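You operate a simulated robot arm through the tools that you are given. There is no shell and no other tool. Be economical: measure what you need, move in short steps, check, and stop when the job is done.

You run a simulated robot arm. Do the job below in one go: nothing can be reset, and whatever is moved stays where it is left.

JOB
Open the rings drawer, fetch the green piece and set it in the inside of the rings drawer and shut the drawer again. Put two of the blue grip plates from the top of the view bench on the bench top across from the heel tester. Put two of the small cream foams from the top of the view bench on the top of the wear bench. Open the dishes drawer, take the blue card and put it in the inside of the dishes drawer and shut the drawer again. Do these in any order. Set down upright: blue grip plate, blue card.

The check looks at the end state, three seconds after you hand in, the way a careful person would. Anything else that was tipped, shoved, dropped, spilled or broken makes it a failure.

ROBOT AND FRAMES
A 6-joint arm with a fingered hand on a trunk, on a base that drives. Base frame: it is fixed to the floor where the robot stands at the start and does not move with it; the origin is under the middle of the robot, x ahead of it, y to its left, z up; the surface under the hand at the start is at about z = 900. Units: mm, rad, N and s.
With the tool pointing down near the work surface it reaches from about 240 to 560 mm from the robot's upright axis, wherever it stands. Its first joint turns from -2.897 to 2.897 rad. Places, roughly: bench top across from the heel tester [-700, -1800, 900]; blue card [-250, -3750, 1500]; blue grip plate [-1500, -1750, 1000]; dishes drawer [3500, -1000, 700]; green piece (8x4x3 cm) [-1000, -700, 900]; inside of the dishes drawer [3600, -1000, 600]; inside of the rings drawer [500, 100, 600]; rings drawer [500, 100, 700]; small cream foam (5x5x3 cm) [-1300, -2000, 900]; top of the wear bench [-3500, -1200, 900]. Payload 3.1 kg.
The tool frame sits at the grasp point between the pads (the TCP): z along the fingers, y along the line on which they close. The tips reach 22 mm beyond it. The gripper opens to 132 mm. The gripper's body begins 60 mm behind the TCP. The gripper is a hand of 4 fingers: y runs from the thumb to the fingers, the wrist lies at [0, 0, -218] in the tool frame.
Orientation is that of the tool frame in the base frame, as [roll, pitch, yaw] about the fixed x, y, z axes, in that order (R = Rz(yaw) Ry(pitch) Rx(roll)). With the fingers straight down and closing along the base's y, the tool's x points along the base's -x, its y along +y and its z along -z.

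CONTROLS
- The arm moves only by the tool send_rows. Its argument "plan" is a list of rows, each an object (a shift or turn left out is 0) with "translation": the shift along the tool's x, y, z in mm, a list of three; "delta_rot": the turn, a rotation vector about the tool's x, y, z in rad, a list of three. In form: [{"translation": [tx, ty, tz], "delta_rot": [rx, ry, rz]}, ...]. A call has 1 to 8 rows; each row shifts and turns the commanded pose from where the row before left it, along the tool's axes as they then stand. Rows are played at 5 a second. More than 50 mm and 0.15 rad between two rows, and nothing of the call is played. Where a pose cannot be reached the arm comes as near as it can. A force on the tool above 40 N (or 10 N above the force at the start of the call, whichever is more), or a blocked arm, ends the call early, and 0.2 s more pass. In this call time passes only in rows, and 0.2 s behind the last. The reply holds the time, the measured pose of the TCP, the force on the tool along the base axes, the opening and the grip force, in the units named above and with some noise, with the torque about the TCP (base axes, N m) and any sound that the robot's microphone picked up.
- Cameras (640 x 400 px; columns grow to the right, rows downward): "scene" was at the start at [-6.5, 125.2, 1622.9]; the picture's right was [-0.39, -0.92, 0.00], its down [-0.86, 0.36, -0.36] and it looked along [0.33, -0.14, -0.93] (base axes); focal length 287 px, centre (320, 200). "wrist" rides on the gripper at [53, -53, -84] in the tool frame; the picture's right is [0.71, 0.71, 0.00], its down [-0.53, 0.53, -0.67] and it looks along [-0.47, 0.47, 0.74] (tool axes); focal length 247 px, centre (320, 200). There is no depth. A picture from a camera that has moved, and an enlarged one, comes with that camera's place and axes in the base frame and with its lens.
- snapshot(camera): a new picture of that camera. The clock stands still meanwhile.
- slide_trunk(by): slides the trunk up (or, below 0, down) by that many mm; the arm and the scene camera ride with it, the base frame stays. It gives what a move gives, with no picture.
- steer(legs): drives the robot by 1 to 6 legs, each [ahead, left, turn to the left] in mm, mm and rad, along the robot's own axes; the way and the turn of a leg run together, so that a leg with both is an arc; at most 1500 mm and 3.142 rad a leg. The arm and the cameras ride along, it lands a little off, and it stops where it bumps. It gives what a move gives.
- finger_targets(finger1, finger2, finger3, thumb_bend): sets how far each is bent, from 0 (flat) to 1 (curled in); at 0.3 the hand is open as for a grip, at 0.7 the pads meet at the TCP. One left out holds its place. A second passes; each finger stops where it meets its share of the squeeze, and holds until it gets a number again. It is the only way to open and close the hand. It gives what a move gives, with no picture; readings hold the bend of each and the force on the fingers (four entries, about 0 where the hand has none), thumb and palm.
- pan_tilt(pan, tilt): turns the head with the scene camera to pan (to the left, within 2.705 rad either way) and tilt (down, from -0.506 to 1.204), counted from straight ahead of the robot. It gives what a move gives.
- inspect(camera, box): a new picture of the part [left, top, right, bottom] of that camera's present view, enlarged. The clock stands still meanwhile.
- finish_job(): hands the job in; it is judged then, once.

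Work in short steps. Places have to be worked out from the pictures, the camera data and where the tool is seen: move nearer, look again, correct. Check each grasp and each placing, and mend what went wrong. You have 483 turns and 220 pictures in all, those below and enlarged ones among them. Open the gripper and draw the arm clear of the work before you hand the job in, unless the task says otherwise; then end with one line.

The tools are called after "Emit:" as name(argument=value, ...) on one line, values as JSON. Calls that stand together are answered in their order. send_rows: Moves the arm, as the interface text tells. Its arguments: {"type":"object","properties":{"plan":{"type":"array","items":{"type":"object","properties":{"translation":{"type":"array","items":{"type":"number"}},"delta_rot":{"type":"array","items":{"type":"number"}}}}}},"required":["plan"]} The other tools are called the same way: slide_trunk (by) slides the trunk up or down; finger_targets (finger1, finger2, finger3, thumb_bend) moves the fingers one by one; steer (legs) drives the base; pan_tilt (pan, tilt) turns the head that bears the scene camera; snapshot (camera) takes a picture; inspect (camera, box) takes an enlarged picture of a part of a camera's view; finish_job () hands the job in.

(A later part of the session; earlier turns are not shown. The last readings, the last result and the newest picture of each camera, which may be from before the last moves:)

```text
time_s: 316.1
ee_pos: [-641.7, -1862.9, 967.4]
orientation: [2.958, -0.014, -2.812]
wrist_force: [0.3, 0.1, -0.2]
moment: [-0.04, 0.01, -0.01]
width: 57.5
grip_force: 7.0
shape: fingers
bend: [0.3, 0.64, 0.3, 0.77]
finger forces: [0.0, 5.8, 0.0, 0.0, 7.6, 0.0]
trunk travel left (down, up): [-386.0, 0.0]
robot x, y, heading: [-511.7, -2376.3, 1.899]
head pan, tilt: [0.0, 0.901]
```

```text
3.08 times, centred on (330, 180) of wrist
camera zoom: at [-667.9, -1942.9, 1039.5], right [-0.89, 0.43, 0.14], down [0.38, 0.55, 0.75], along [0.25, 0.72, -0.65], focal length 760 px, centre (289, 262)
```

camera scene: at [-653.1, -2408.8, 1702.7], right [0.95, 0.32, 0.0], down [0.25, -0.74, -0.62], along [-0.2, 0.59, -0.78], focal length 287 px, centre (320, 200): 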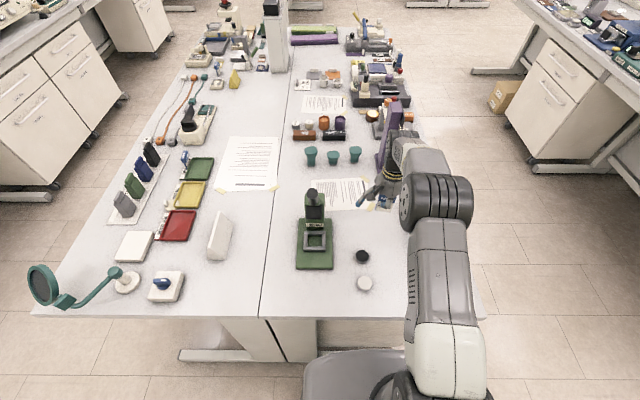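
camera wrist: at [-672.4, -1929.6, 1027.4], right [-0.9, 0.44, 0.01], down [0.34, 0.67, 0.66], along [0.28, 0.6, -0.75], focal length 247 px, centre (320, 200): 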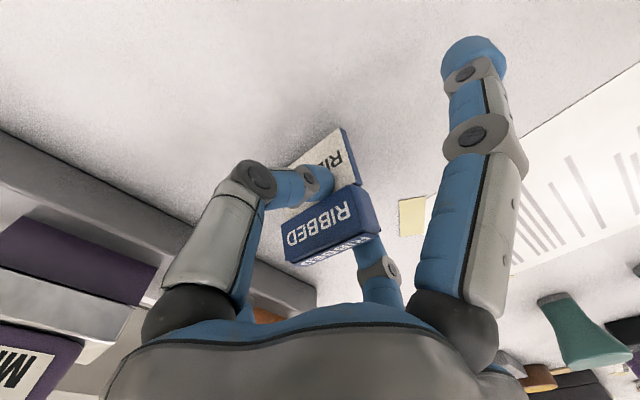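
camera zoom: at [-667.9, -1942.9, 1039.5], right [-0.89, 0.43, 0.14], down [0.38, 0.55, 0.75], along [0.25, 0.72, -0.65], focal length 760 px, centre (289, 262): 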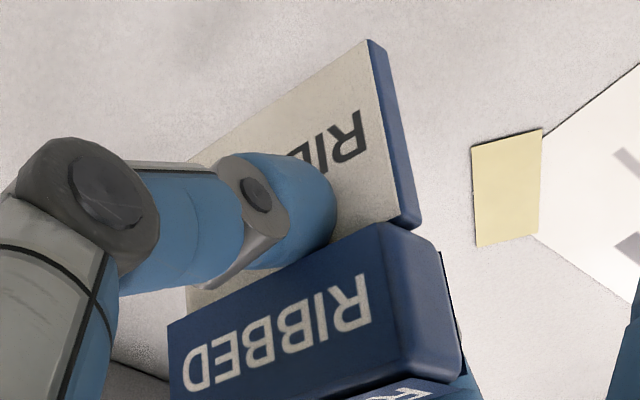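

Emit:
send_rows(plan=[{"translation": [0, -1.5, 8]}, {"translation": [0, -1.5, 8]}, {"translation": [0, -0.5, 3]}])

Emit:
send_rows(plan=[{"translation": [0, -0.3, 2]}])

Emit:
inspect(camera="wrist", box=[270, 115, 390, 245])

```text
time_s: 316.9
ee_pos: [-641.5, -1862.5, 946.6]
orientation: [2.955, -0.012, -2.811]
wrist_force: [0.4, 0.6, -0.3]
moment: [-0.01, 0.01, 0.01]
width: 57.6
grip_force: 7.3
shape: fingers
bend: [0.3, 0.64, 0.3, 0.77]
finger forces: [0.0, 5.8, 0.0, 0.0, 7.6, 0.0]
trunk travel left (down, up): [-386.0, 0.0]
robot x, y, heading: [-509.5, -2379.5, 1.896]
head pan, tilt: [0.0, 0.901]
```

```text
time_s: 317.2
ee_pos: [-641.4, -1861.1, 944.4]
orientation: [2.958, -0.01, -2.814]
wrist_force: [-0.5, 0.0, -0.9]
moment: [0.0, -0.01, -0.01]
width: 57.5
grip_force: 6.3
shape: fingers
bend: [0.3, 0.64, 0.3, 0.77]
finger forces: [0.0, 5.8, 0.0, 0.1, 7.6, 0.1]
trunk travel left (down, up): [-386.0, 0.0]
robot x, y, heading: [-508.2, -2379.7, 1.894]
head pan, tilt: [0.0, 0.901]
```

```text
3.08 times, centred on (330, 180) of wrist
camera zoom: at [-668.3, -1942.5, 1018.1], right [-0.89, 0.43, 0.14], down [0.38, 0.55, 0.75], along [0.25, 0.72, -0.65], focal length 760 px, centre (289, 262)
```

zoom: 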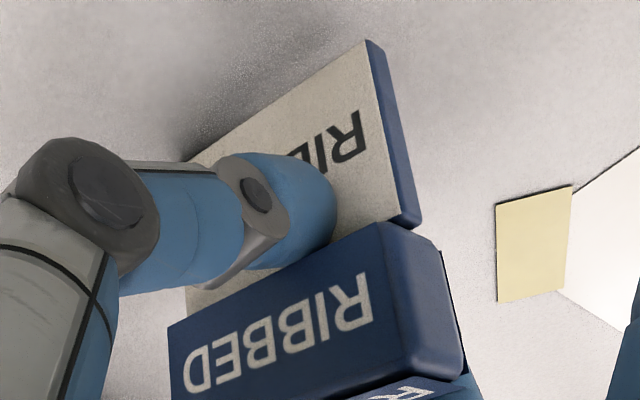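

Shadow tightens at the bottom edge; contact is close. Two more 2 mm steps with checks.

Emit:
send_rows(plan=[{"translation": [0, -0.3, 2]}])

Emit:
send_rows(plan=[{"translation": [0, -0.3, 2]}])

Emit:
inspect(camera="wrist", box=[270, 115, 390, 245])

```text
time_s: 317.6
ee_pos: [-641.2, -1861.7, 943.1]
orientation: [2.954, -0.012, -2.814]
wrist_force: [-1.0, 0.2, -0.6]
moment: [-0.01, -0.03, 0.0]
width: 57.4
grip_force: 6.8
shape: fingers
bend: [0.3, 0.64, 0.3, 0.77]
finger forces: [0.0, 5.8, 0.1, 0.1, 7.6, 0.0]
trunk travel left (down, up): [-386.0, 0.0]
robot x, y, heading: [-509.6, -2378.0, 1.898]
head pan, tilt: [0.0, 0.901]
```

```text
time_s: 318.1
ee_pos: [-641.0, -1862.5, 940.9]
orientation: [2.956, -0.013, -2.814]
wrist_force: [0.0, -0.4, 0.6]
moment: [0.0, 0.02, -0.02]
width: 57.4
grip_force: 6.9
shape: fingers
bend: [0.3, 0.64, 0.3, 0.77]
finger forces: [0.0, 5.8, 0.1, 0.0, 7.8, 0.0]
trunk travel left (down, up): [-386.0, 0.0]
robot x, y, heading: [-512.6, -2377.3, 1.901]
head pan, tilt: [0.0, 0.901]
```

```text
3.08 times, centred on (330, 180) of wrist
camera zoom: at [-667.8, -1942.4, 1013.8], right [-0.89, 0.43, 0.14], down [0.38, 0.55, 0.75], along [0.25, 0.72, -0.65], focal length 760 px, centre (289, 262)
```

zoom: 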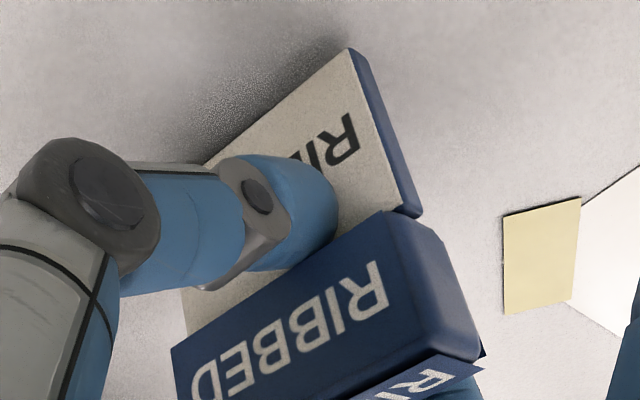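

By fitting the edge to the table contact, the plate is upright within about 5°. Release.

Emit:
finger_targets(finger2=0.5, thumb_bend=0.55)

Emit:
snapshot(camera="wrist")

```text
time_s: 319.1
ee_pos: [-641.0, -1861.8, 941.5]
orientation: [2.958, -0.012, -2.814]
wrist_force: [0.7, 0.0, 0.2]
moment: [0.03, 0.02, -0.01]
width: 64.2
grip_force: 0.8
shape: fingers
bend: [0.3, 0.5, 0.3, 0.55]
finger forces: [0.0, 0.0, 0.0, 0.0, 0.1, 0.0]
trunk travel left (down, up): [-386.0, 0.0]
robot x, y, heading: [-506.5, -2379.7, 1.896]
head pan, tilt: [0.0, 0.901]
```

```text
102 pictures are left
camera wrist: at [-667.8, -1942.5, 1013.7], right [-0.89, 0.43, 0.14], down [0.38, 0.55, 0.75], along [0.25, 0.72, -0.65], focal length 247 px, centre (320, 200)
```

wrist: 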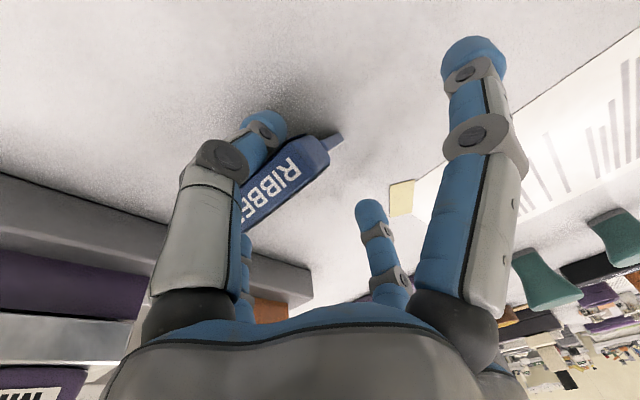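

Emit:
inspect(camera="wrist", box=[200, 90, 380, 260])

Emit:
inspect(camera="scene", box=[340, 170, 440, 250])

```text
2.35 times, centred on (290, 175) of wrist
camera zoom: at [-667.8, -1942.5, 1013.7], right [-0.89, 0.43, 0.14], down [0.38, 0.55, 0.75], along [0.25, 0.72, -0.65], focal length 581 px, centre (391, 259)
```

zoom: 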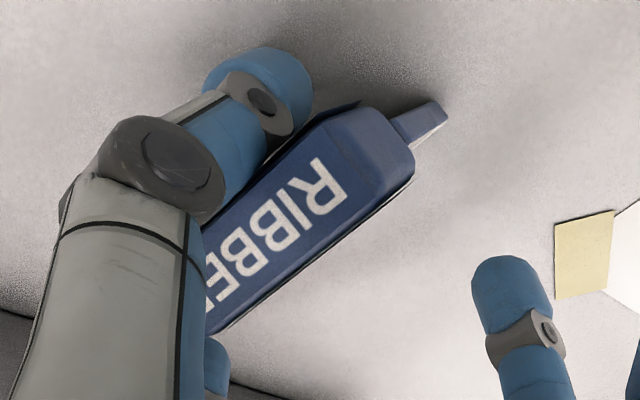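

```text
5.00 times, centred on (390, 210) of scene
camera zoom: at [-652.6, -2410.2, 1702.8], right [0.95, 0.32, 0.0], down [0.25, -0.74, -0.62], along [-0.2, 0.59, -0.78], focal length 1434 px, centre (-30, 150)
```

zoom: 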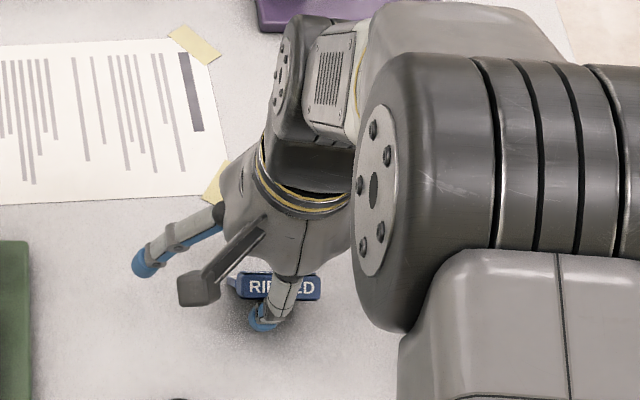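

The plate tipped back and now leans on the thumb. I straighten the hand, then use the thumb to push it upright against finger 2, and then hold it by its two ends with fingers 1 and 3.

Emit:
send_rows(plan=[{"delta_rot": [0.09, 0, 0]}, {"delta_rot": [0.095, 0, 0]}])

Emit:
finger_targets(finger2=0.58, thumb_bend=0.62)

Emit:
snapshot(camera="wrist")

```text
time_s: 319.6
ee_pos: [-642.2, -1862.2, 941.1]
orientation: [-3.141, -0.012, -2.815]
wrist_force: [0.5, -0.4, 0.1]
moment: [0.02, 0.03, 0.01]
width: 64.2
grip_force: 0.6
shape: fingers
bend: [0.3, 0.5, 0.3, 0.55]
finger forces: [0.0, 0.1, 0.1, 0.1, 0.2, 0.0]
trunk travel left (down, up): [-386.0, 0.0]
robot x, y, heading: [-508.3, -2376.2, 1.897]
head pan, tilt: [0.0, 0.901]
```

```text
time_s: 320.6
ee_pos: [-641.1, -1862.8, 942.0]
orientation: [3.141, -0.012, -2.814]
wrist_force: [0.1, 0.3, -0.3]
moment: [0.02, 0.0, 0.02]
width: 60.2
grip_force: 0.8
shape: fingers
bend: [0.3, 0.57, 0.3, 0.62]
finger forces: [0.0, 0.2, 0.0, 0.0, 0.4, 0.0]
trunk travel left (down, up): [-386.0, 0.0]
robot x, y, heading: [-508.5, -2376.3, 1.897]
head pan, tilt: [0.0, 0.901]
```

```text
99 pictures are left
camera wrist: at [-672.3, -1929.0, 1025.1], right [-0.9, 0.44, 0.01], down [0.34, 0.67, 0.66], along [0.29, 0.6, -0.75], focal length 247 px, centre (320, 200)
```

wrist: 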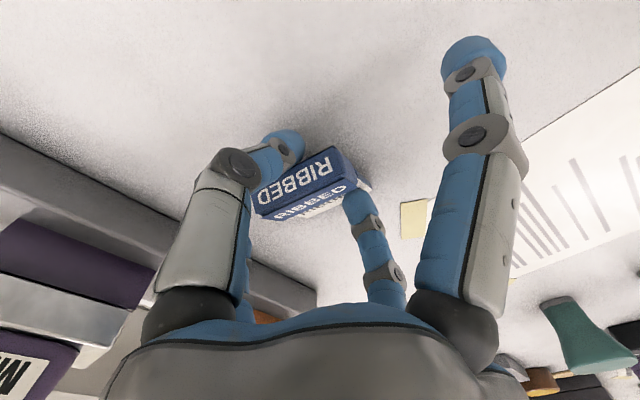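

Emit:
inspect(camera="wrist", box=[230, 110, 390, 240])

```text
3.08 times, centred on (310, 175) of wrist
camera zoom: at [-672.3, -1929.0, 1025.1], right [-0.9, 0.44, 0.01], down [0.34, 0.67, 0.66], along [0.29, 0.6, -0.75], focal length 760 px, centre (351, 277)
```

zoom: 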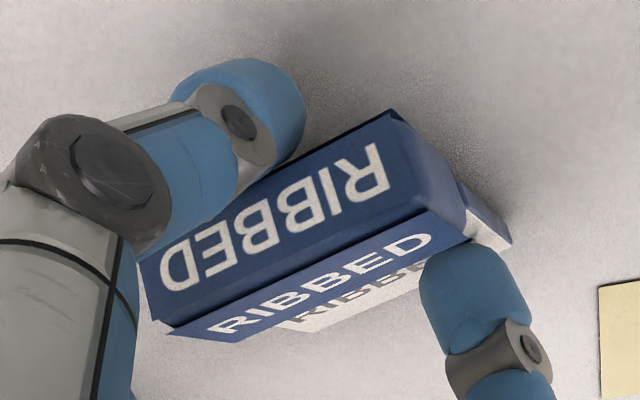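

The plate leans toward me on the thumb; push further with the thumb.

Emit:
finger_targets(finger2=0.56, thumb_bend=0.7)

Emit:
inspect(camera="wrist", box=[230, 110, 390, 240])

```text
time_s: 321.6
ee_pos: [-641.1, -1861.5, 941.0]
orientation: [3.141, -0.011, -2.814]
wrist_force: [0.8, -0.2, 3.2]
moment: [0.14, 0.02, -0.02]
width: 58.2
grip_force: 3.1
shape: fingers
bend: [0.3, 0.54, 0.3, 0.69]
finger forces: [0.0, 4.4, 0.0, 0.0, 2.2, 0.0]
trunk travel left (down, up): [-386.0, 0.0]
robot x, y, heading: [-510.5, -2377.3, 1.893]
head pan, tilt: [0.0, 0.901]
```

```text
3.08 times, centred on (310, 175) of wrist
camera zoom: at [-672.1, -1929.3, 1025.4], right [-0.9, 0.44, 0.01], down [0.34, 0.67, 0.66], along [0.29, 0.6, -0.75], focal length 760 px, centre (351, 277)
```

zoom: 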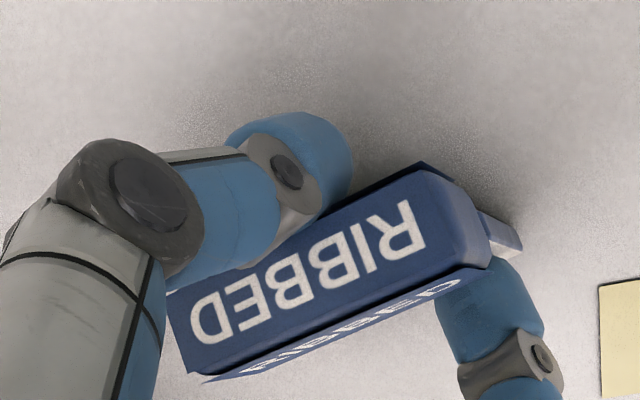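

Emit:
finger_targets(finger2=0.56, thumb_bend=0.78)

Emit:
inspect(camera="wrist", box=[230, 110, 390, 240])

```text
time_s: 322.6
ee_pos: [-641.4, -1862.2, 941.8]
orientation: [3.14, -0.013, -2.814]
wrist_force: [0.7, 2.4, 7.5]
moment: [0.35, 0.05, -0.05]
width: 57.6
grip_force: 6.6
shape: fingers
bend: [0.3, 0.52, 0.3, 0.76]
finger forces: [0.0, 8.9, 0.1, 0.0, 3.2, 0.0]
trunk travel left (down, up): [-386.0, 0.0]
robot x, y, heading: [-508.3, -2373.6, 1.899]
head pan, tilt: [0.0, 0.901]
```

```text
3.08 times, centred on (310, 175) of wrist
camera zoom: at [-671.9, -1929.3, 1025.6], right [-0.9, 0.44, 0.01], down [0.34, 0.67, 0.66], along [0.29, 0.6, -0.75], focal length 760 px, centre (351, 277)
```

zoom: 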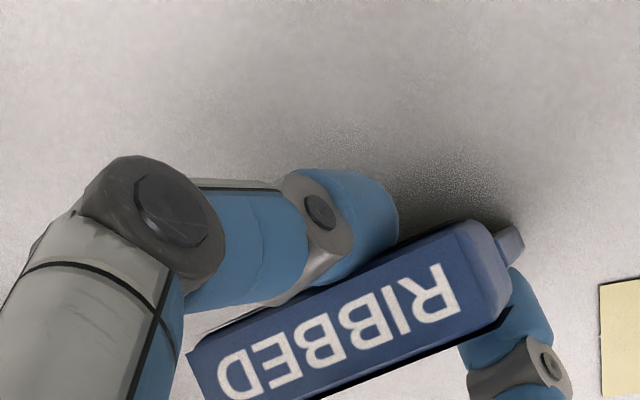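

The cap is now about at the TCP, leaning ~42°. I'll loosen finger 2, raise 8 mm, and grip the cap's two ends with fingers 1 and 3.

Emit:
finger_targets(finger2=0.48)

Emit:
send_rows(plan=[{"translation": [0, 0, -4]}, {"translation": [0, 0, -4]}])

Emit:
snapshot(camera="wrist")

```text
time_s: 323.6
ee_pos: [-640.9, -1861.1, 941.4]
orientation: [-3.141, -0.011, -2.813]
wrist_force: [0.5, 0.1, 0.3]
moment: [-0.04, 0.02, -0.02]
width: 57.7
grip_force: 0.6
shape: fingers
bend: [0.3, 0.48, 0.3, 0.78]
finger forces: [0.1, 0.0, 0.1, 0.0, 0.2, 0.0]
trunk travel left (down, up): [-386.0, 0.0]
robot x, y, heading: [-507.9, -2376.6, 1.891]
head pan, tilt: [0.0, 0.901]
```

```text
time_s: 324.2
ee_pos: [-640.2, -1863.7, 950.5]
orientation: [3.141, -0.012, -2.813]
wrist_force: [-0.1, 0.4, 0.4]
moment: [-0.01, -0.02, 0.01]
width: 58.0
grip_force: 0.0
shape: fingers
bend: [0.3, 0.48, 0.3, 0.78]
finger forces: [0.0, 0.0, 0.0, 0.0, 0.2, 0.0]
trunk travel left (down, up): [-386.0, 0.0]
robot x, y, heading: [-510.2, -2375.7, 1.894]
head pan, tilt: [0.0, 0.901]
```

```text
95 pictures are left
camera wrist: at [-672.6, -1929.3, 1033.7], right [-0.9, 0.44, 0.01], down [0.34, 0.67, 0.66], along [0.29, 0.6, -0.75], focal length 247 px, centre (320, 200)
```

wrist: 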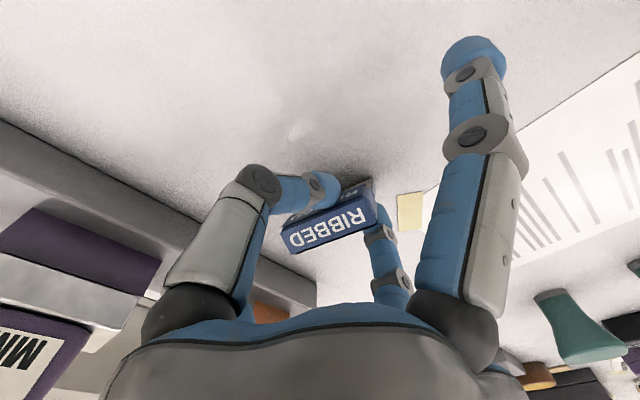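

Emit:
inspect(camera="wrist", box=[260, 150, 420, 280])

```text
3.08 times, centred on (340, 215) of wrist
camera zoom: at [-672.6, -1929.3, 1033.7], right [-0.9, 0.44, 0.01], down [0.34, 0.67, 0.66], along [0.29, 0.6, -0.75], focal length 760 px, centre (258, 154)
```

zoom: 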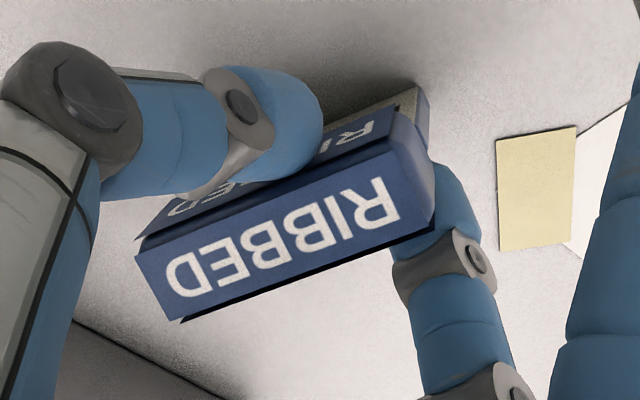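

It has come up to ~17° from vertical, resting on the thumb. Nudge forward in small steps.

Emit:
send_rows(plan=[{"translation": [0, 4, 0]}, {"translation": [0, 4, 0]}])

Emit:
inspect(camera="wrist", box=[260, 150, 420, 280])

```text
time_s: 324.9
ee_pos: [-644.2, -1853.9, 948.8]
orientation: [3.141, -0.013, -2.815]
wrist_force: [0.4, -0.2, 0.1]
moment: [0.0, -0.01, 0.0]
width: 57.8
grip_force: 0.1
shape: fingers
bend: [0.3, 0.48, 0.3, 0.78]
finger forces: [0.0, 0.0, 0.0, 0.0, 0.2, 0.0]
trunk travel left (down, up): [-386.0, 0.0]
robot x, y, heading: [-507.0, -2379.5, 1.897]
head pan, tilt: [0.0, 0.901]
```

```text
3.08 times, centred on (340, 215) of wrist
camera zoom: at [-675.5, -1921.2, 1033.4], right [-0.9, 0.44, 0.01], down [0.34, 0.67, 0.66], along [0.29, 0.6, -0.75], focal length 760 px, centre (258, 154)
```

zoom: 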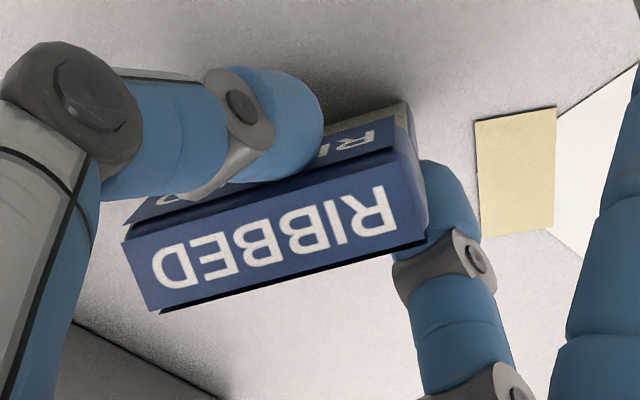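

Still leaning back ~25°. I grip the cap ends with fingers 1 and 3 now.

Emit:
finger_targets(finger1=0.75, finger3=0.75)

Emit:
snapshot(camera="wrist")

```text
time_s: 325.9
ee_pos: [-644.2, -1854.5, 949.7]
orientation: [-3.141, -0.012, -2.815]
wrist_force: [0.2, -0.3, 0.7]
moment: [-0.02, -0.01, 0.01]
width: 0.0
grip_force: 0.2
shape: fingers
bend: [0.72, 0.48, 0.72, 0.79]
finger forces: [0.0, 0.5, 0.0, 0.1, 0.0, 0.0]
trunk travel left (down, up): [-386.0, 0.0]
robot x, y, heading: [-506.8, -2380.8, 1.894]
head pan, tilt: [0.0, 0.901]
```

```text
92 pictures are left
camera wrist: at [-675.4, -1921.2, 1033.5], right [-0.9, 0.44, 0.01], down [0.34, 0.67, 0.66], along [0.29, 0.6, -0.75], focal length 247 px, centre (320, 200)
```

wrist: 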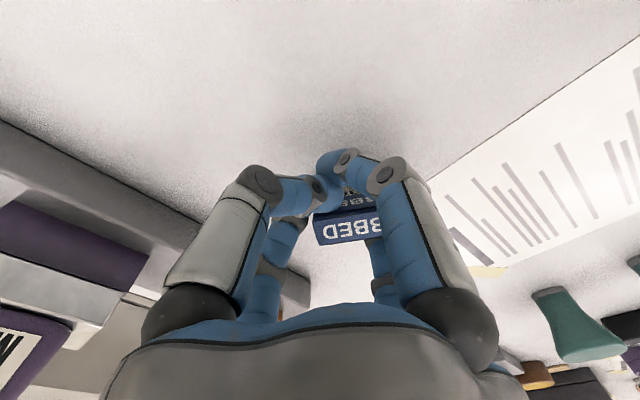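

The plate is now between the closed fingers and finger 2. I bring finger 2 in gently to square it up.

Emit:
finger_targets(finger2=0.56)

Emit:
inspect(camera="wrist", box=[260, 130, 420, 260])

Emit:
inspect(camera="scene", box=[340, 150, 440, 230])

```text
time_s: 326.9
ee_pos: [-644.1, -1855.0, 949.8]
orientation: [3.141, -0.013, -2.814]
wrist_force: [0.2, 0.9, -0.4]
moment: [0.01, -0.03, 0.01]
width: 0.1
grip_force: 0.8
shape: fingers
bend: [0.72, 0.54, 0.72, 0.79]
finger forces: [0.0, 1.3, 0.0, 0.1, 0.1, 0.0]
trunk travel left (down, up): [-386.0, 0.0]
robot x, y, heading: [-510.1, -2376.8, 1.896]
head pan, tilt: [0.0, 0.901]
```

```text
3.08 times, centred on (340, 195) of wrist
camera zoom: at [-675.5, -1921.2, 1033.5], right [-0.9, 0.44, 0.01], down [0.34, 0.67, 0.66], along [0.29, 0.6, -0.75], focal length 760 px, centre (258, 215)
```

zoom: 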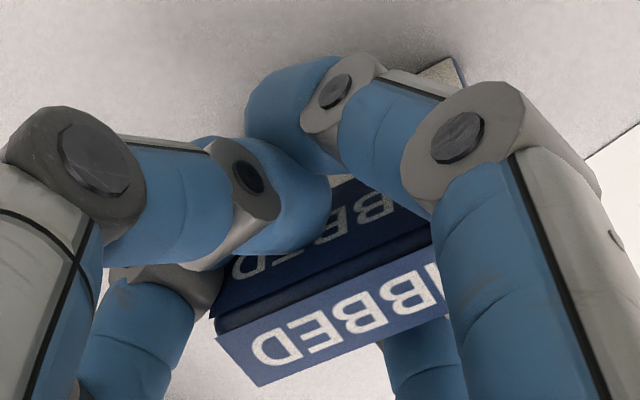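

```text
5.00 times, centred on (390, 190) of scene
camera zoom: at [-652.6, -2410.1, 1702.8], right [0.95, 0.32, 0.0], down [0.25, -0.74, -0.62], along [-0.2, 0.59, -0.78], focal length 1434 px, centre (-30, 250)
```

zoom: 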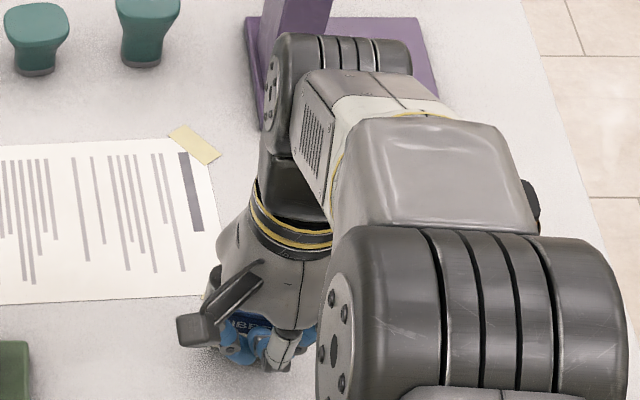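

It looks close to upright. Open finger 2 slightly and see whether the plate stands by itself.

Emit:
finger_targets(finger2=0.45)

Emit:
send_rows(plan=[{"translation": [0, -4, 0]}])

Emit:
snapshot(camera="wrist")

```text
time_s: 327.9
ee_pos: [-645.5, -1854.0, 950.4]
orientation: [-3.14, -0.013, -2.813]
wrist_force: [-0.4, 0.8, 0.2]
moment: [-0.02, 0.01, -0.01]
width: 0.0
grip_force: 0.1
shape: fingers
bend: [0.72, 0.45, 0.72, 0.79]
finger forces: [0.0, 0.1, 0.0, 0.0, 0.0, 0.0]
trunk travel left (down, up): [-386.0, 0.0]
robot x, y, heading: [-512.6, -2376.3, 1.898]
head pan, tilt: [0.0, 0.901]
```

```text
time_s: 328.2
ee_pos: [-642.7, -1858.1, 949.6]
orientation: [3.14, -0.013, -2.815]
wrist_force: [0.0, -0.4, -0.5]
moment: [0.01, -0.02, -0.01]
width: 0.0
grip_force: 0.1
shape: fingers
bend: [0.72, 0.45, 0.72, 0.79]
finger forces: [0.0, 0.0, 0.0, 0.1, 0.1, 0.1]
trunk travel left (down, up): [-386.0, 0.0]
robot x, y, heading: [-511.2, -2374.2, 1.9]
head pan, tilt: [0.0, 0.901]
```

```text
89 pictures are left
camera wrist: at [-674.1, -1925.5, 1033.5], right [-0.9, 0.44, 0.01], down [0.34, 0.67, 0.66], along [0.29, 0.6, -0.75], focal length 247 px, centre (320, 200)
```

wrist: 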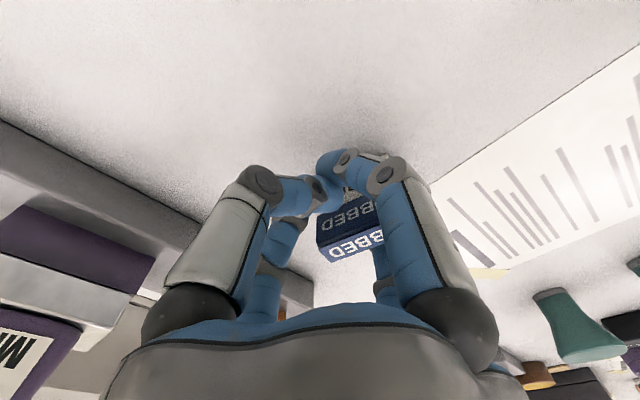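

Emit:
inspect(camera="wrist", box=[280, 150, 420, 270])

Emit:
finger_targets(finger2=0.41)

Emit:
inspect(camera="wrist", box=[280, 150, 420, 270])

```text
3.33 times, centred on (350, 210) of wrist
camera zoom: at [-674.1, -1925.5, 1033.5], right [-0.9, 0.44, 0.01], down [0.34, 0.67, 0.66], along [0.29, 0.6, -0.75], focal length 823 px, centre (220, 167)
```

zoom: 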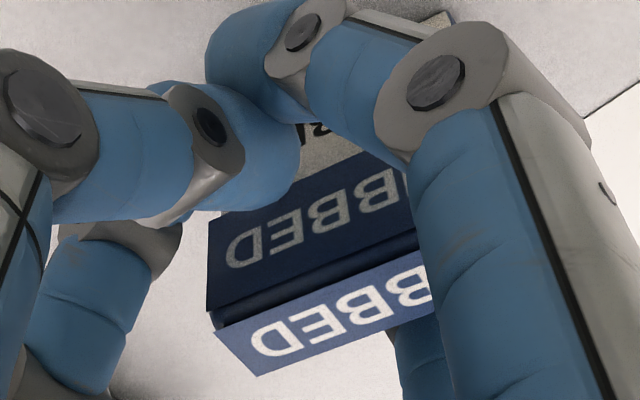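

```text
time_s: 329.2
ee_pos: [-643.4, -1858.4, 949.4]
orientation: [3.14, -0.013, -2.813]
wrist_force: [-0.2, 0.4, -0.4]
moment: [0.01, 0.0, 0.02]
width: 0.0
grip_force: 0.1
shape: fingers
bend: [0.72, 0.41, 0.72, 0.79]
finger forces: [0.0, 0.0, 0.1, 0.0, 0.0, 0.1]
trunk travel left (down, up): [-386.0, 0.0]
robot x, y, heading: [-509.5, -2375.9, 1.893]
head pan, tilt: [0.0, 0.901]
```

```text
3.33 times, centred on (350, 210) of wrist
camera zoom: at [-674.2, -1925.5, 1033.4], right [-0.9, 0.44, 0.01], down [0.34, 0.67, 0.66], along [0.29, 0.6, -0.75], focal length 823 px, centre (220, 167)
```

zoom: 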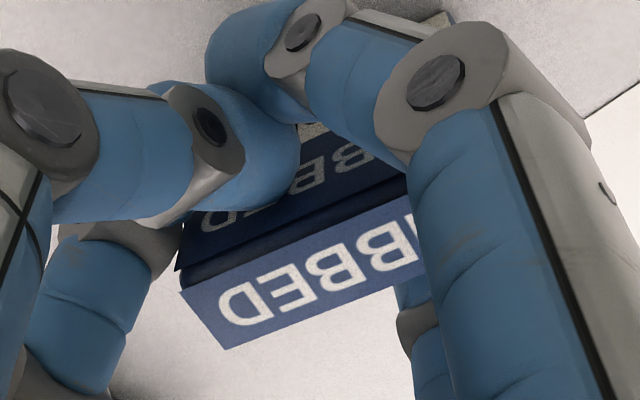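

It now leans back slightly on the finger cluster. Push forward slowly, 2 mm per step.

Emit:
send_rows(plan=[{"translation": [0, 1.5, 0]}, {"translation": [0, 1.5, 0]}, {"translation": [0, 1.5, 0]}, {"translation": [0, 1.5, 0]}])

Emit:
inspect(camera="wrist", box=[280, 150, 420, 270])

```text
time_s: 330.2
ee_pos: [-644.8, -1852.8, 949.2]
orientation: [-3.141, -0.013, -2.814]
wrist_force: [0.7, -0.5, 0.0]
moment: [-0.01, 0.02, 0.01]
width: 0.0
grip_force: 0.2
shape: fingers
bend: [0.72, 0.41, 0.72, 0.79]
finger forces: [0.0, 0.0, 0.0, 0.0, 0.0, 0.0]
trunk travel left (down, up): [-386.0, 0.0]
robot x, y, heading: [-509.7, -2380.4, 1.896]
head pan, tilt: [0.0, 0.901]
```

```text
3.33 times, centred on (350, 210) of wrist
camera zoom: at [-676.7, -1919.5, 1033.7], right [-0.9, 0.44, 0.01], down [0.34, 0.67, 0.66], along [0.29, 0.6, -0.75], focal length 823 px, centre (220, 167)
```

zoom: 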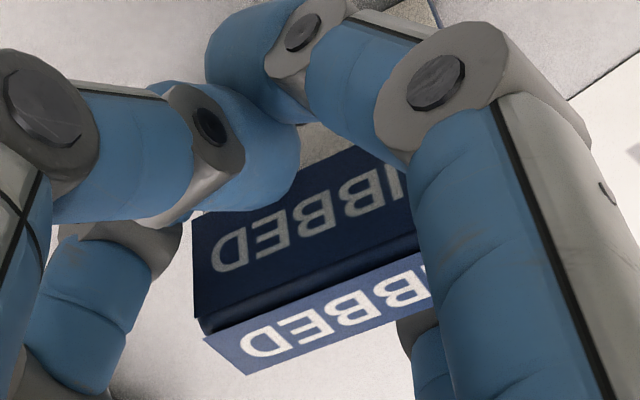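

It tipped forward onto finger 2; its earlier position was likely free-standing upright. Move back slowly so finger 2 pushes it back up.

Emit:
send_rows(plan=[{"translation": [0, -1.5, 0]}, {"translation": [0, -1.5, 0]}, {"translation": [0, -1.5, 0]}, {"translation": [0, -1.5, 0]}])

Emit:
inspect(camera="wrist", box=[280, 150, 420, 270])

```text
time_s: 331.2
ee_pos: [-642.8, -1858.5, 948.8]
orientation: [3.14, -0.012, -2.814]
wrist_force: [-0.2, 0.9, 0.1]
moment: [0.03, 0.01, -0.01]
width: 0.0
grip_force: 0.1
shape: fingers
bend: [0.72, 0.41, 0.72, 0.79]
finger forces: [0.0, 0.0, 0.0, 0.0, 0.1, 0.0]
trunk travel left (down, up): [-386.0, 0.0]
robot x, y, heading: [-509.6, -2378.8, 1.893]
head pan, tilt: [0.0, 0.901]
```

```text
3.33 times, centred on (350, 210) of wrist
camera zoom: at [-674.3, -1924.9, 1033.9], right [-0.9, 0.44, 0.01], down [0.34, 0.67, 0.66], along [0.29, 0.6, -0.75], focal length 823 px, centre (220, 167)
```

zoom: 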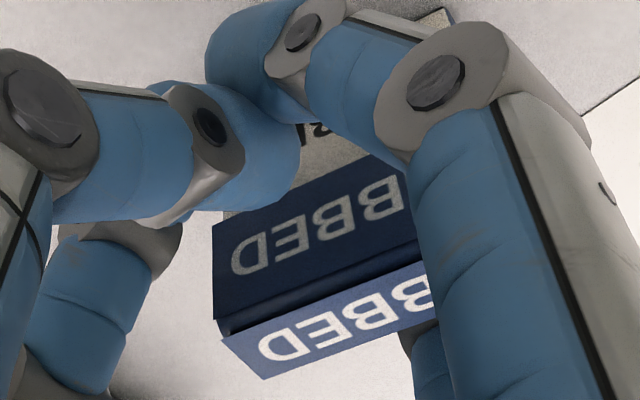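

No finger registers contact, so the plate should be standing free. Raise the hand straight up and look.

Emit:
send_rows(plan=[{"translation": [0, 0, -15]}, {"translation": [0, 0, -25]}, {"translation": [0, 0, -25]}, {"translation": [0, 0, -25]}])

Emit:
inspect(camera="wrist", box=[220, 80, 460, 280])

```text
time_s: 332.2
ee_pos: [-643.0, -1858.5, 1040.7]
orientation: [3.141, -0.012, -2.814]
wrist_force: [-0.1, 0.5, -0.6]
moment: [-0.02, 0.02, -0.02]
width: 0.0
grip_force: 0.1
shape: fingers
bend: [0.72, 0.41, 0.72, 0.79]
finger forces: [0.0, 0.0, 0.0, 0.0, 0.1, 0.1]
trunk travel left (down, up): [-386.0, 0.0]
robot x, y, heading: [-511.2, -2374.9, 1.901]
head pan, tilt: [0.0, 0.901]
```

```text
2.00 times, centred on (340, 180) of wrist
camera zoom: at [-673.7, -1925.2, 1124.0], right [-0.9, 0.44, 0.01], down [0.34, 0.67, 0.66], along [0.29, 0.6, -0.75], focal length 494 px, centre (280, 240)
```

zoom: 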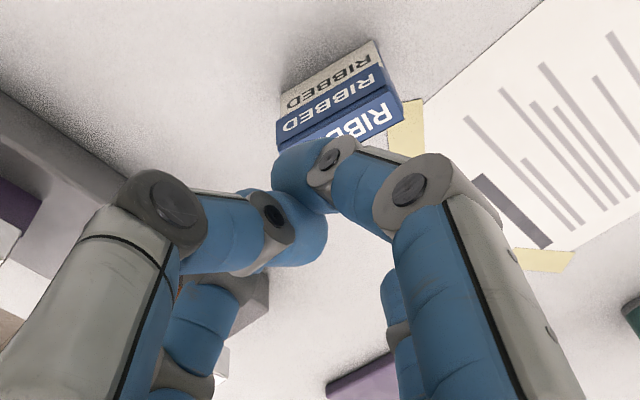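

It stands. Retract the arm and verify with the head camera.

Emit:
send_rows(plan=[{"translation": [0, -40, 0]}, {"translation": [0, -40, 0]}, {"translation": [0, -40, 0]}, {"translation": [0, -40, 0]}, {"translation": [0, -35, 0]}])

Emit:
inspect(camera="scene", box=[300, 140, 440, 250])

```text
time_s: 333.4
ee_pos: [-577.6, -2043.2, 1037.4]
orientation: [3.14, -0.013, -2.812]
wrist_force: [0.2, -0.4, -0.4]
moment: [0.0, 0.0, 0.02]
width: 0.2
grip_force: 0.1
shape: fingers
bend: [0.72, 0.41, 0.72, 0.79]
finger forces: [0.0, 0.0, 0.1, 0.1, 0.0, 0.0]
trunk travel left (down, up): [-386.0, 0.0]
robot x, y, heading: [-511.6, -2375.2, 1.899]
head pan, tilt: [0.0, 0.901]
```

```text
3.64 times, centred on (370, 195) of scene
camera zoom: at [-652.3, -2411.0, 1702.8], right [0.95, 0.32, 0.0], down [0.25, -0.74, -0.62], along [-0.2, 0.59, -0.78], focal length 1043 px, centre (138, 218)
```

zoom: 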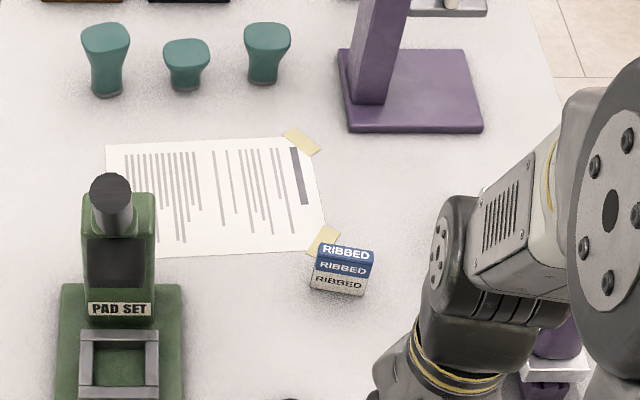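

RIBBED stands upright near the heel tester. Now fetch SMOOTH: open the hand and drive back around.

Emit:
finger_targets(finger1=0.3, finger2=0.3, finger3=0.3, thumb_bend=0.3)

Emit:
steer(legs=[[-300, 0, 0], [0, 720, 0], [0, 700, 0], [0, 0, -1.57], [0, 930, 0], [0, 900, 0]])

Emit:
pan_tilt(pan=0.1, tilt=0.9)

Emit:
snapshot(camera="scene")

```text
time_s: 334.4
ee_pos: [-578.1, -2042.5, 1037.6]
orientation: [-3.141, -0.011, -2.813]
wrist_force: [-0.5, -0.2, 0.5]
moment: [-0.01, 0.02, 0.01]
width: 87.3
grip_force: 0.0
shape: fingers
bend: [0.3, 0.3, 0.3, 0.3]
finger forces: [0.0, 0.0, 0.0, 0.1, 0.0, 0.0]
trunk travel left (down, up): [-386.0, 0.0]
robot x, y, heading: [-510.0, -2379.7, 1.895]
head pan, tilt: [0.0, 0.901]
```

```text
time_s: 356.2
ee_pos: [-1960.0, -1302.5, 1037.7]
orientation: [3.14, -0.012, 1.884]
wrist_force: [-0.7, 0.6, -0.6]
moment: [0.01, -0.01, -0.02]
width: 87.3
grip_force: 0.1
shape: fingers
bend: [0.3, 0.3, 0.3, 0.3]
finger forces: [0.0, 0.0, 0.1, 0.1, 0.0, 0.0]
trunk travel left (down, up): [-386.0, 0.0]
robot x, y, heading: [-2295.2, -1367.8, 0.304]
head pan, tilt: [0.0, 0.901]
```

```text
time_s: 356.9
ee_pos: [-1959.5, -1304.0, 1036.8]
orientation: [-3.14, -0.011, 1.884]
wrist_force: [-0.9, 0.4, -0.3]
moment: [0.01, -0.01, -0.03]
width: 87.6
grip_force: 0.0
shape: fingers
bend: [0.3, 0.3, 0.3, 0.3]
finger forces: [0.1, 0.0, 0.1, 0.1, 0.0, 0.0]
trunk travel left (down, up): [-386.0, 0.0]
robot x, y, heading: [-2297.1, -1366.4, 0.305]
head pan, tilt: [0.099, 0.901]
```

```text
82 pictures are left
camera scene: at [-2326.5, -1214.9, 1702.8], right [0.4, -0.92, 0.0], down [-0.72, -0.31, -0.62], along [0.57, 0.25, -0.78], focal length 287 px, centre (320, 200)
```

scene: 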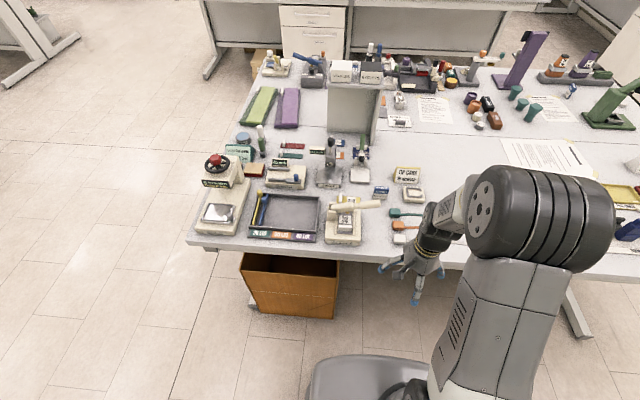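

Straighten, shift left 34 mm and approach; then view SMOOTH with the wrist camera.

Emit:
steer(legs=[[0, 0, 0.02], [190, 34, 0]])

Emit:
send_rows(plan=[{"translation": [0, 40, 0]}, {"translation": [0, 40, 0]}, {"translation": [0, 30, 0]}])

Emit:
snapshot(camera="wrist")

```text
time_s: 358.8
ee_pos: [-1791.6, -1202.1, 1037.6]
orientation: [-3.141, -0.01, 1.907]
wrist_force: [0.6, 0.0, 0.2]
moment: [-0.03, 0.03, -0.04]
width: 87.4
grip_force: 0.0
shape: fingers
bend: [0.3, 0.3, 0.3, 0.3]
finger forces: [0.0, 0.1, 0.0, 0.2, 0.0, 0.0]
trunk travel left (down, up): [-386.0, 0.0]
robot x, y, heading: [-2129.7, -1271.2, 0.332]
head pan, tilt: [0.099, 0.901]
```

```text
time_s: 359.6
ee_pos: [-1688.4, -1167.6, 1038.6]
orientation: [3.141, -0.013, 1.908]
wrist_force: [-0.2, 0.6, -0.8]
moment: [0.05, 0.03, 0.01]
width: 87.4
grip_force: 0.0
shape: fingers
bend: [0.3, 0.3, 0.3, 0.3]
finger forces: [0.1, 0.1, 0.1, 0.1, 0.0, 0.0]
trunk travel left (down, up): [-386.0, 0.0]
robot x, y, heading: [-2125.6, -1272.9, 0.334]
head pan, tilt: [0.099, 0.901]
```

```text
81 pictures are left
camera wrist: at [-1754.6, -1134.0, 1121.4], right [0.44, 0.9, 0.01], down [0.67, -0.33, 0.66], along [0.6, -0.28, -0.75], focal length 247 px, centre (320, 200)
```

wrist: 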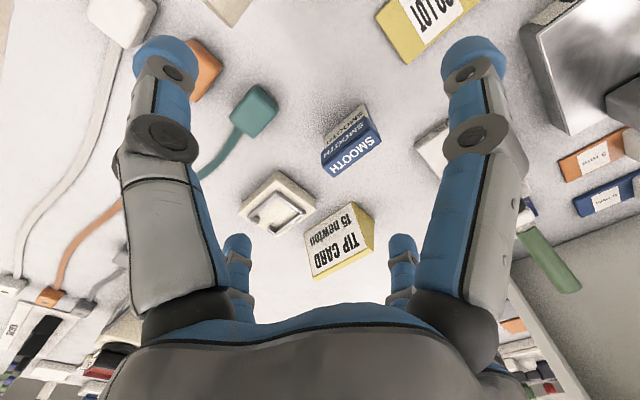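

Emit:
finger_targets(finger1=0.4, finger2=0.5, finger3=0.4, thumb_bend=0.5)

Emit:
send_rows(plan=[{"translation": [6, 38, 0]}, {"translation": [0, 0, 28]}])

Emit:
snapshot(camera="wrist")

```text
time_s: 360.6
ee_pos: [-1687.8, -1167.0, 1037.6]
orientation: [3.141, -0.012, 1.907]
wrist_force: [-0.2, -0.1, 0.0]
moment: [-0.01, -0.03, 0.0]
width: 54.2
grip_force: 0.0
shape: fingers
bend: [0.4, 0.5, 0.4, 0.5]
finger forces: [0.1, 0.0, 0.1, 0.0, 0.1, 0.0]
trunk travel left (down, up): [-386.0, 0.0]
robot x, y, heading: [-2125.9, -1271.4, 0.336]
head pan, tilt: [0.099, 0.901]
```

```text
time_s: 361.2
ee_pos: [-1655.4, -1146.9, 1008.5]
orientation: [3.139, -0.011, 1.907]
wrist_force: [-0.1, -0.3, 0.3]
moment: [0.0, 0.0, -0.01]
width: 54.1
grip_force: 0.1
shape: fingers
bend: [0.4, 0.5, 0.4, 0.5]
finger forces: [0.0, 0.0, 0.0, 0.0, 0.0, 0.1]
trunk travel left (down, up): [-386.0, 0.0]
robot x, y, heading: [-2123.9, -1269.5, 0.328]
head pan, tilt: [0.099, 0.901]
```

```text
80 pictures are left
camera wrist: at [-1720.9, -1114.3, 1092.8], right [0.43, 0.9, 0.01], down [0.67, -0.33, 0.66], along [0.6, -0.28, -0.75], focal length 247 px, centre (320, 200)
```

wrist: 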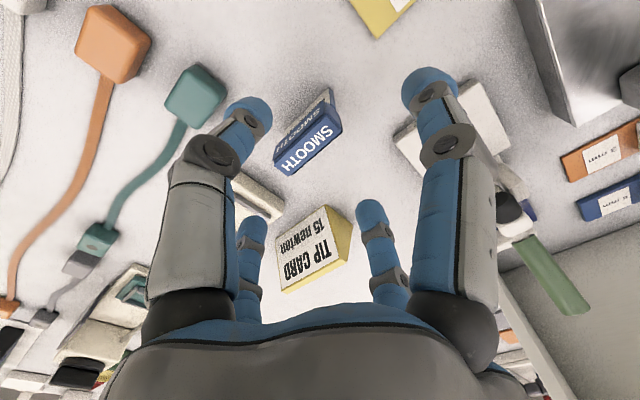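

Emit:
send_rows(plan=[{"translation": [-2, 4, 25]}, {"translation": [0, 0, 16]}, {"translation": [0, 0, 10]}])

Emit:
finger_targets(finger2=0.6, thumb_bend=0.6)

Emit:
inspect(camera="wrist", box=[240, 110, 420, 270])

```text
time_s: 362.0
ee_pos: [-1649.9, -1147.6, 958.2]
orientation: [3.141, -0.013, 1.906]
wrist_force: [0.2, -0.2, -0.6]
moment: [0.03, 0.0, -0.04]
width: 54.0
grip_force: 0.1
shape: fingers
bend: [0.4, 0.5, 0.4, 0.5]
finger forces: [0.0, 0.0, 0.1, 0.0, 0.0, 0.0]
trunk travel left (down, up): [-386.0, 0.0]
robot x, y, heading: [-2124.1, -1273.9, 0.33]
head pan, tilt: [0.099, 0.901]
```

```text
time_s: 363.0
ee_pos: [-1649.5, -1146.9, 958.5]
orientation: [3.14, -0.012, 1.906]
wrist_force: [0.8, -0.6, -0.8]
moment: [0.01, -0.03, 0.02]
width: 46.3
grip_force: 0.1
shape: fingers
bend: [0.4, 0.6, 0.4, 0.6]
finger forces: [0.0, 0.0, 0.0, 0.1, 0.0, 0.0]
trunk travel left (down, up): [-386.0, 0.0]
robot x, y, heading: [-2127.5, -1276.2, 0.331]
head pan, tilt: [0.099, 0.901]
```

```text
2.50 times, centred on (330, 190) of wrist
camera zoom: at [-1717.2, -1114.9, 1042.1], right [0.43, 0.9, 0.01], down [0.67, -0.33, 0.66], along [0.6, -0.28, -0.75], focal length 617 px, centre (295, 225)
```

zoom: 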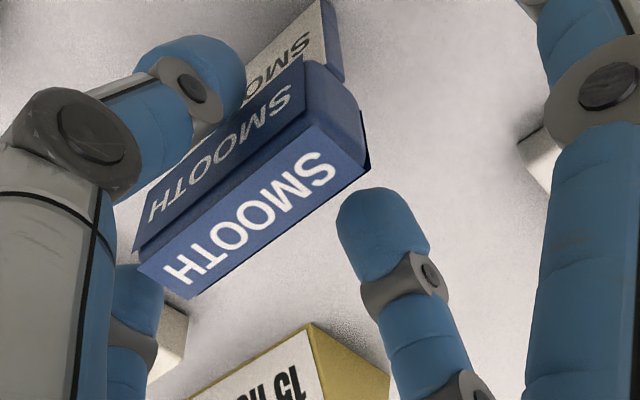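

Both fingers straddle the cap. Close.

Emit:
finger_targets(finger2=0.78, thumb_bend=0.78)

Emit:
inspect(camera="wrist", box=[240, 110, 420, 270])

```text
time_s: 364.0
ee_pos: [-1651.0, -1147.7, 958.0]
orientation: [3.141, -0.012, 1.906]
wrist_force: [-0.2, -0.6, -0.2]
moment: [0.02, 0.0, 0.01]
width: 42.4
grip_force: 8.3
shape: fingers
bend: [0.4, 0.62, 0.4, 0.72]
finger forces: [0.1, 7.8, 0.1, 0.0, 7.5, 0.0]
trunk travel left (down, up): [-386.0, 0.0]
robot x, y, heading: [-2125.1, -1273.9, 0.332]
head pan, tilt: [0.099, 0.901]
```

```text
2.50 times, centred on (330, 190) of wrist
camera zoom: at [-1717.2, -1114.9, 1042.1], right [0.43, 0.9, 0.01], down [0.67, -0.33, 0.66], along [0.6, -0.28, -0.75], focal length 617 px, centre (295, 225)
```

zoom: 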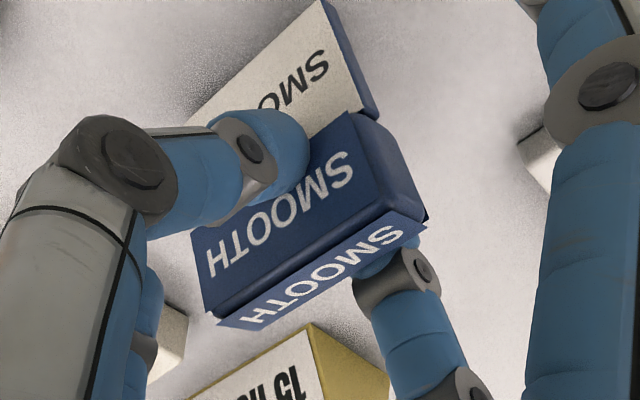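

Closing with the thumb tips it forward. A grip on the cap's two ends (fingers 1/3) won't tip it; so I ease the thumb off, push it back upright with finger 2, then regrip by the ends.

Emit:
finger_targets(finger2=0.62, thumb_bend=0.55)

Emit:
inspect(camera="wrist", box=[240, 110, 420, 270])

```text
time_s: 365.0
ee_pos: [-1651.1, -1147.4, 957.6]
orientation: [-3.141, -0.012, 1.907]
wrist_force: [0.4, -0.5, -0.6]
moment: [0.0, -0.01, -0.03]
width: 49.4
grip_force: 0.4
shape: fingers
bend: [0.4, 0.62, 0.4, 0.55]
finger forces: [0.1, 0.1, 0.1, 0.1, 0.1, 0.0]
trunk travel left (down, up): [-386.0, 0.0]
robot x, y, heading: [-2130.8, -1272.3, 0.33]
head pan, tilt: [0.099, 0.901]
```

```text
2.50 times, centred on (330, 190) of wrist
camera zoom: at [-1717.2, -1114.9, 1042.1], right [0.43, 0.9, 0.01], down [0.67, -0.33, 0.66], along [0.6, -0.28, -0.75], focal length 617 px, centre (295, 225)
```

zoom: 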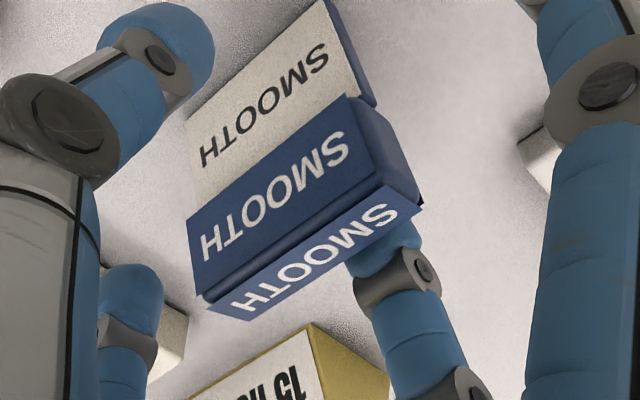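

Leaning on finger 2 now. Move the hand back slowly to push it up.

Emit:
send_rows(plan=[{"translation": [0, -2, 0]}, {"translation": [0, -2, 0]}, {"translation": [0, -2, 0]}, {"translation": [0, -1.5, 0]}, {"translation": [0, -1.5, 0]}, {"translation": [0, -1.5, 0]}])

Emit:
inspect(camera="wrist", box=[240, 110, 420, 270])

```text
time_s: 366.4
ee_pos: [-1660.8, -1150.5, 957.5]
orientation: [3.139, -0.013, 1.905]
wrist_force: [1.1, 0.8, 1.1]
moment: [-0.01, -0.02, 0.02]
width: 49.5
grip_force: 0.1
shape: fingers
bend: [0.4, 0.62, 0.4, 0.55]
finger forces: [0.0, 0.0, 0.1, 0.1, 0.1, 0.0]
trunk travel left (down, up): [-386.0, 0.0]
robot x, y, heading: [-2127.5, -1274.7, 0.333]
head pan, tilt: [0.099, 0.901]
```

```text
2.50 times, centred on (330, 190) of wrist
camera zoom: at [-1727.2, -1118.4, 1042.4], right [0.43, 0.9, 0.01], down [0.67, -0.33, 0.66], along [0.6, -0.28, -0.75], focal length 617 px, centre (295, 225)
```

zoom: 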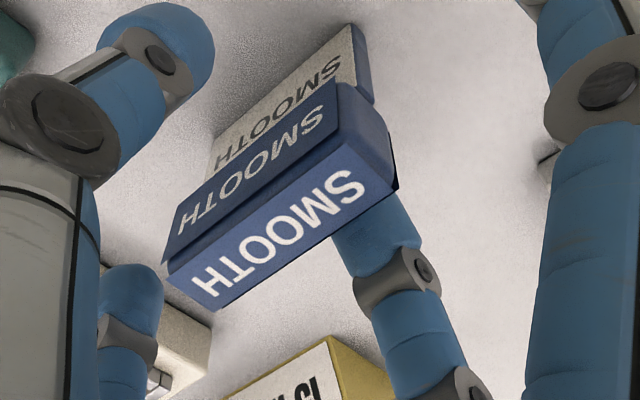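

Upright again. Open finger 2 and thumb, center on the cap (shift 6 mm back, 4 left), then close fingers 1 and 3 on its ends.

Emit:
finger_targets(finger2=0.5, thumb_bend=0.5)

Emit:
send_rows(plan=[{"translation": [2, -3, 0]}, {"translation": [2, -3, 0]}])

Emit:
finger_targets(finger1=0.75, finger3=0.75)

Emit:
inspect(camera="wrist", box=[220, 90, 440, 280])

```text
time_s: 367.4
ee_pos: [-1660.7, -1151.3, 957.7]
orientation: [3.139, -0.012, 1.904]
wrist_force: [-0.1, 0.5, 0.4]
moment: [-0.02, 0.02, 0.01]
width: 53.9
grip_force: 0.1
shape: fingers
bend: [0.4, 0.5, 0.4, 0.5]
finger forces: [0.0, 0.0, 0.1, 0.1, 0.1, 0.1]
trunk travel left (down, up): [-386.0, 0.0]
robot x, y, heading: [-2124.7, -1269.2, 0.323]
head pan, tilt: [0.099, 0.901]
```

```text
time_s: 368.0
ee_pos: [-1667.2, -1149.2, 958.7]
orientation: [3.142, -0.012, 1.906]
wrist_force: [0.5, -0.3, -0.8]
moment: [0.02, -0.01, 0.02]
width: 53.9
grip_force: 0.1
shape: fingers
bend: [0.4, 0.5, 0.4, 0.5]
finger forces: [0.0, 0.0, 0.0, 0.0, 0.1, 0.0]
trunk travel left (down, up): [-386.0, 0.0]
robot x, y, heading: [-2129.1, -1275.8, 0.334]
head pan, tilt: [0.099, 0.901]
```

```text
time_s: 369.0
ee_pos: [-1666.8, -1148.4, 958.6]
orientation: [3.141, -0.011, 1.905]
wrist_force: [-1.3, -0.6, 0.1]
moment: [-0.01, -0.03, -0.01]
width: 25.6
grip_force: 0.0
shape: fingers
bend: [0.73, 0.5, 0.73, 0.5]
finger forces: [0.0, 0.1, 0.0, 0.0, 0.1, 0.1]
trunk travel left (down, up): [-386.0, 0.0]
robot x, y, heading: [-2127.7, -1273.4, 0.334]
head pan, tilt: [0.099, 0.901]
```

```text
2.11 times, centred on (330, 185) of wrist
camera zoom: at [-1733.7, -1116.4, 1042.1], right [0.43, 0.9, 0.01], down [0.67, -0.33, 0.66], along [0.6, -0.28, -0.75], focal length 520 px, centre (299, 232)
```

zoom: 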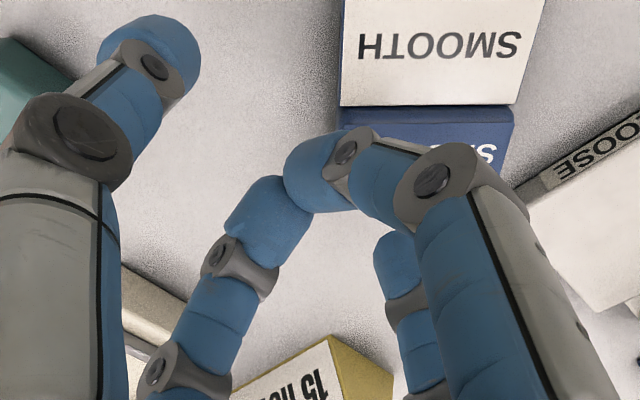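

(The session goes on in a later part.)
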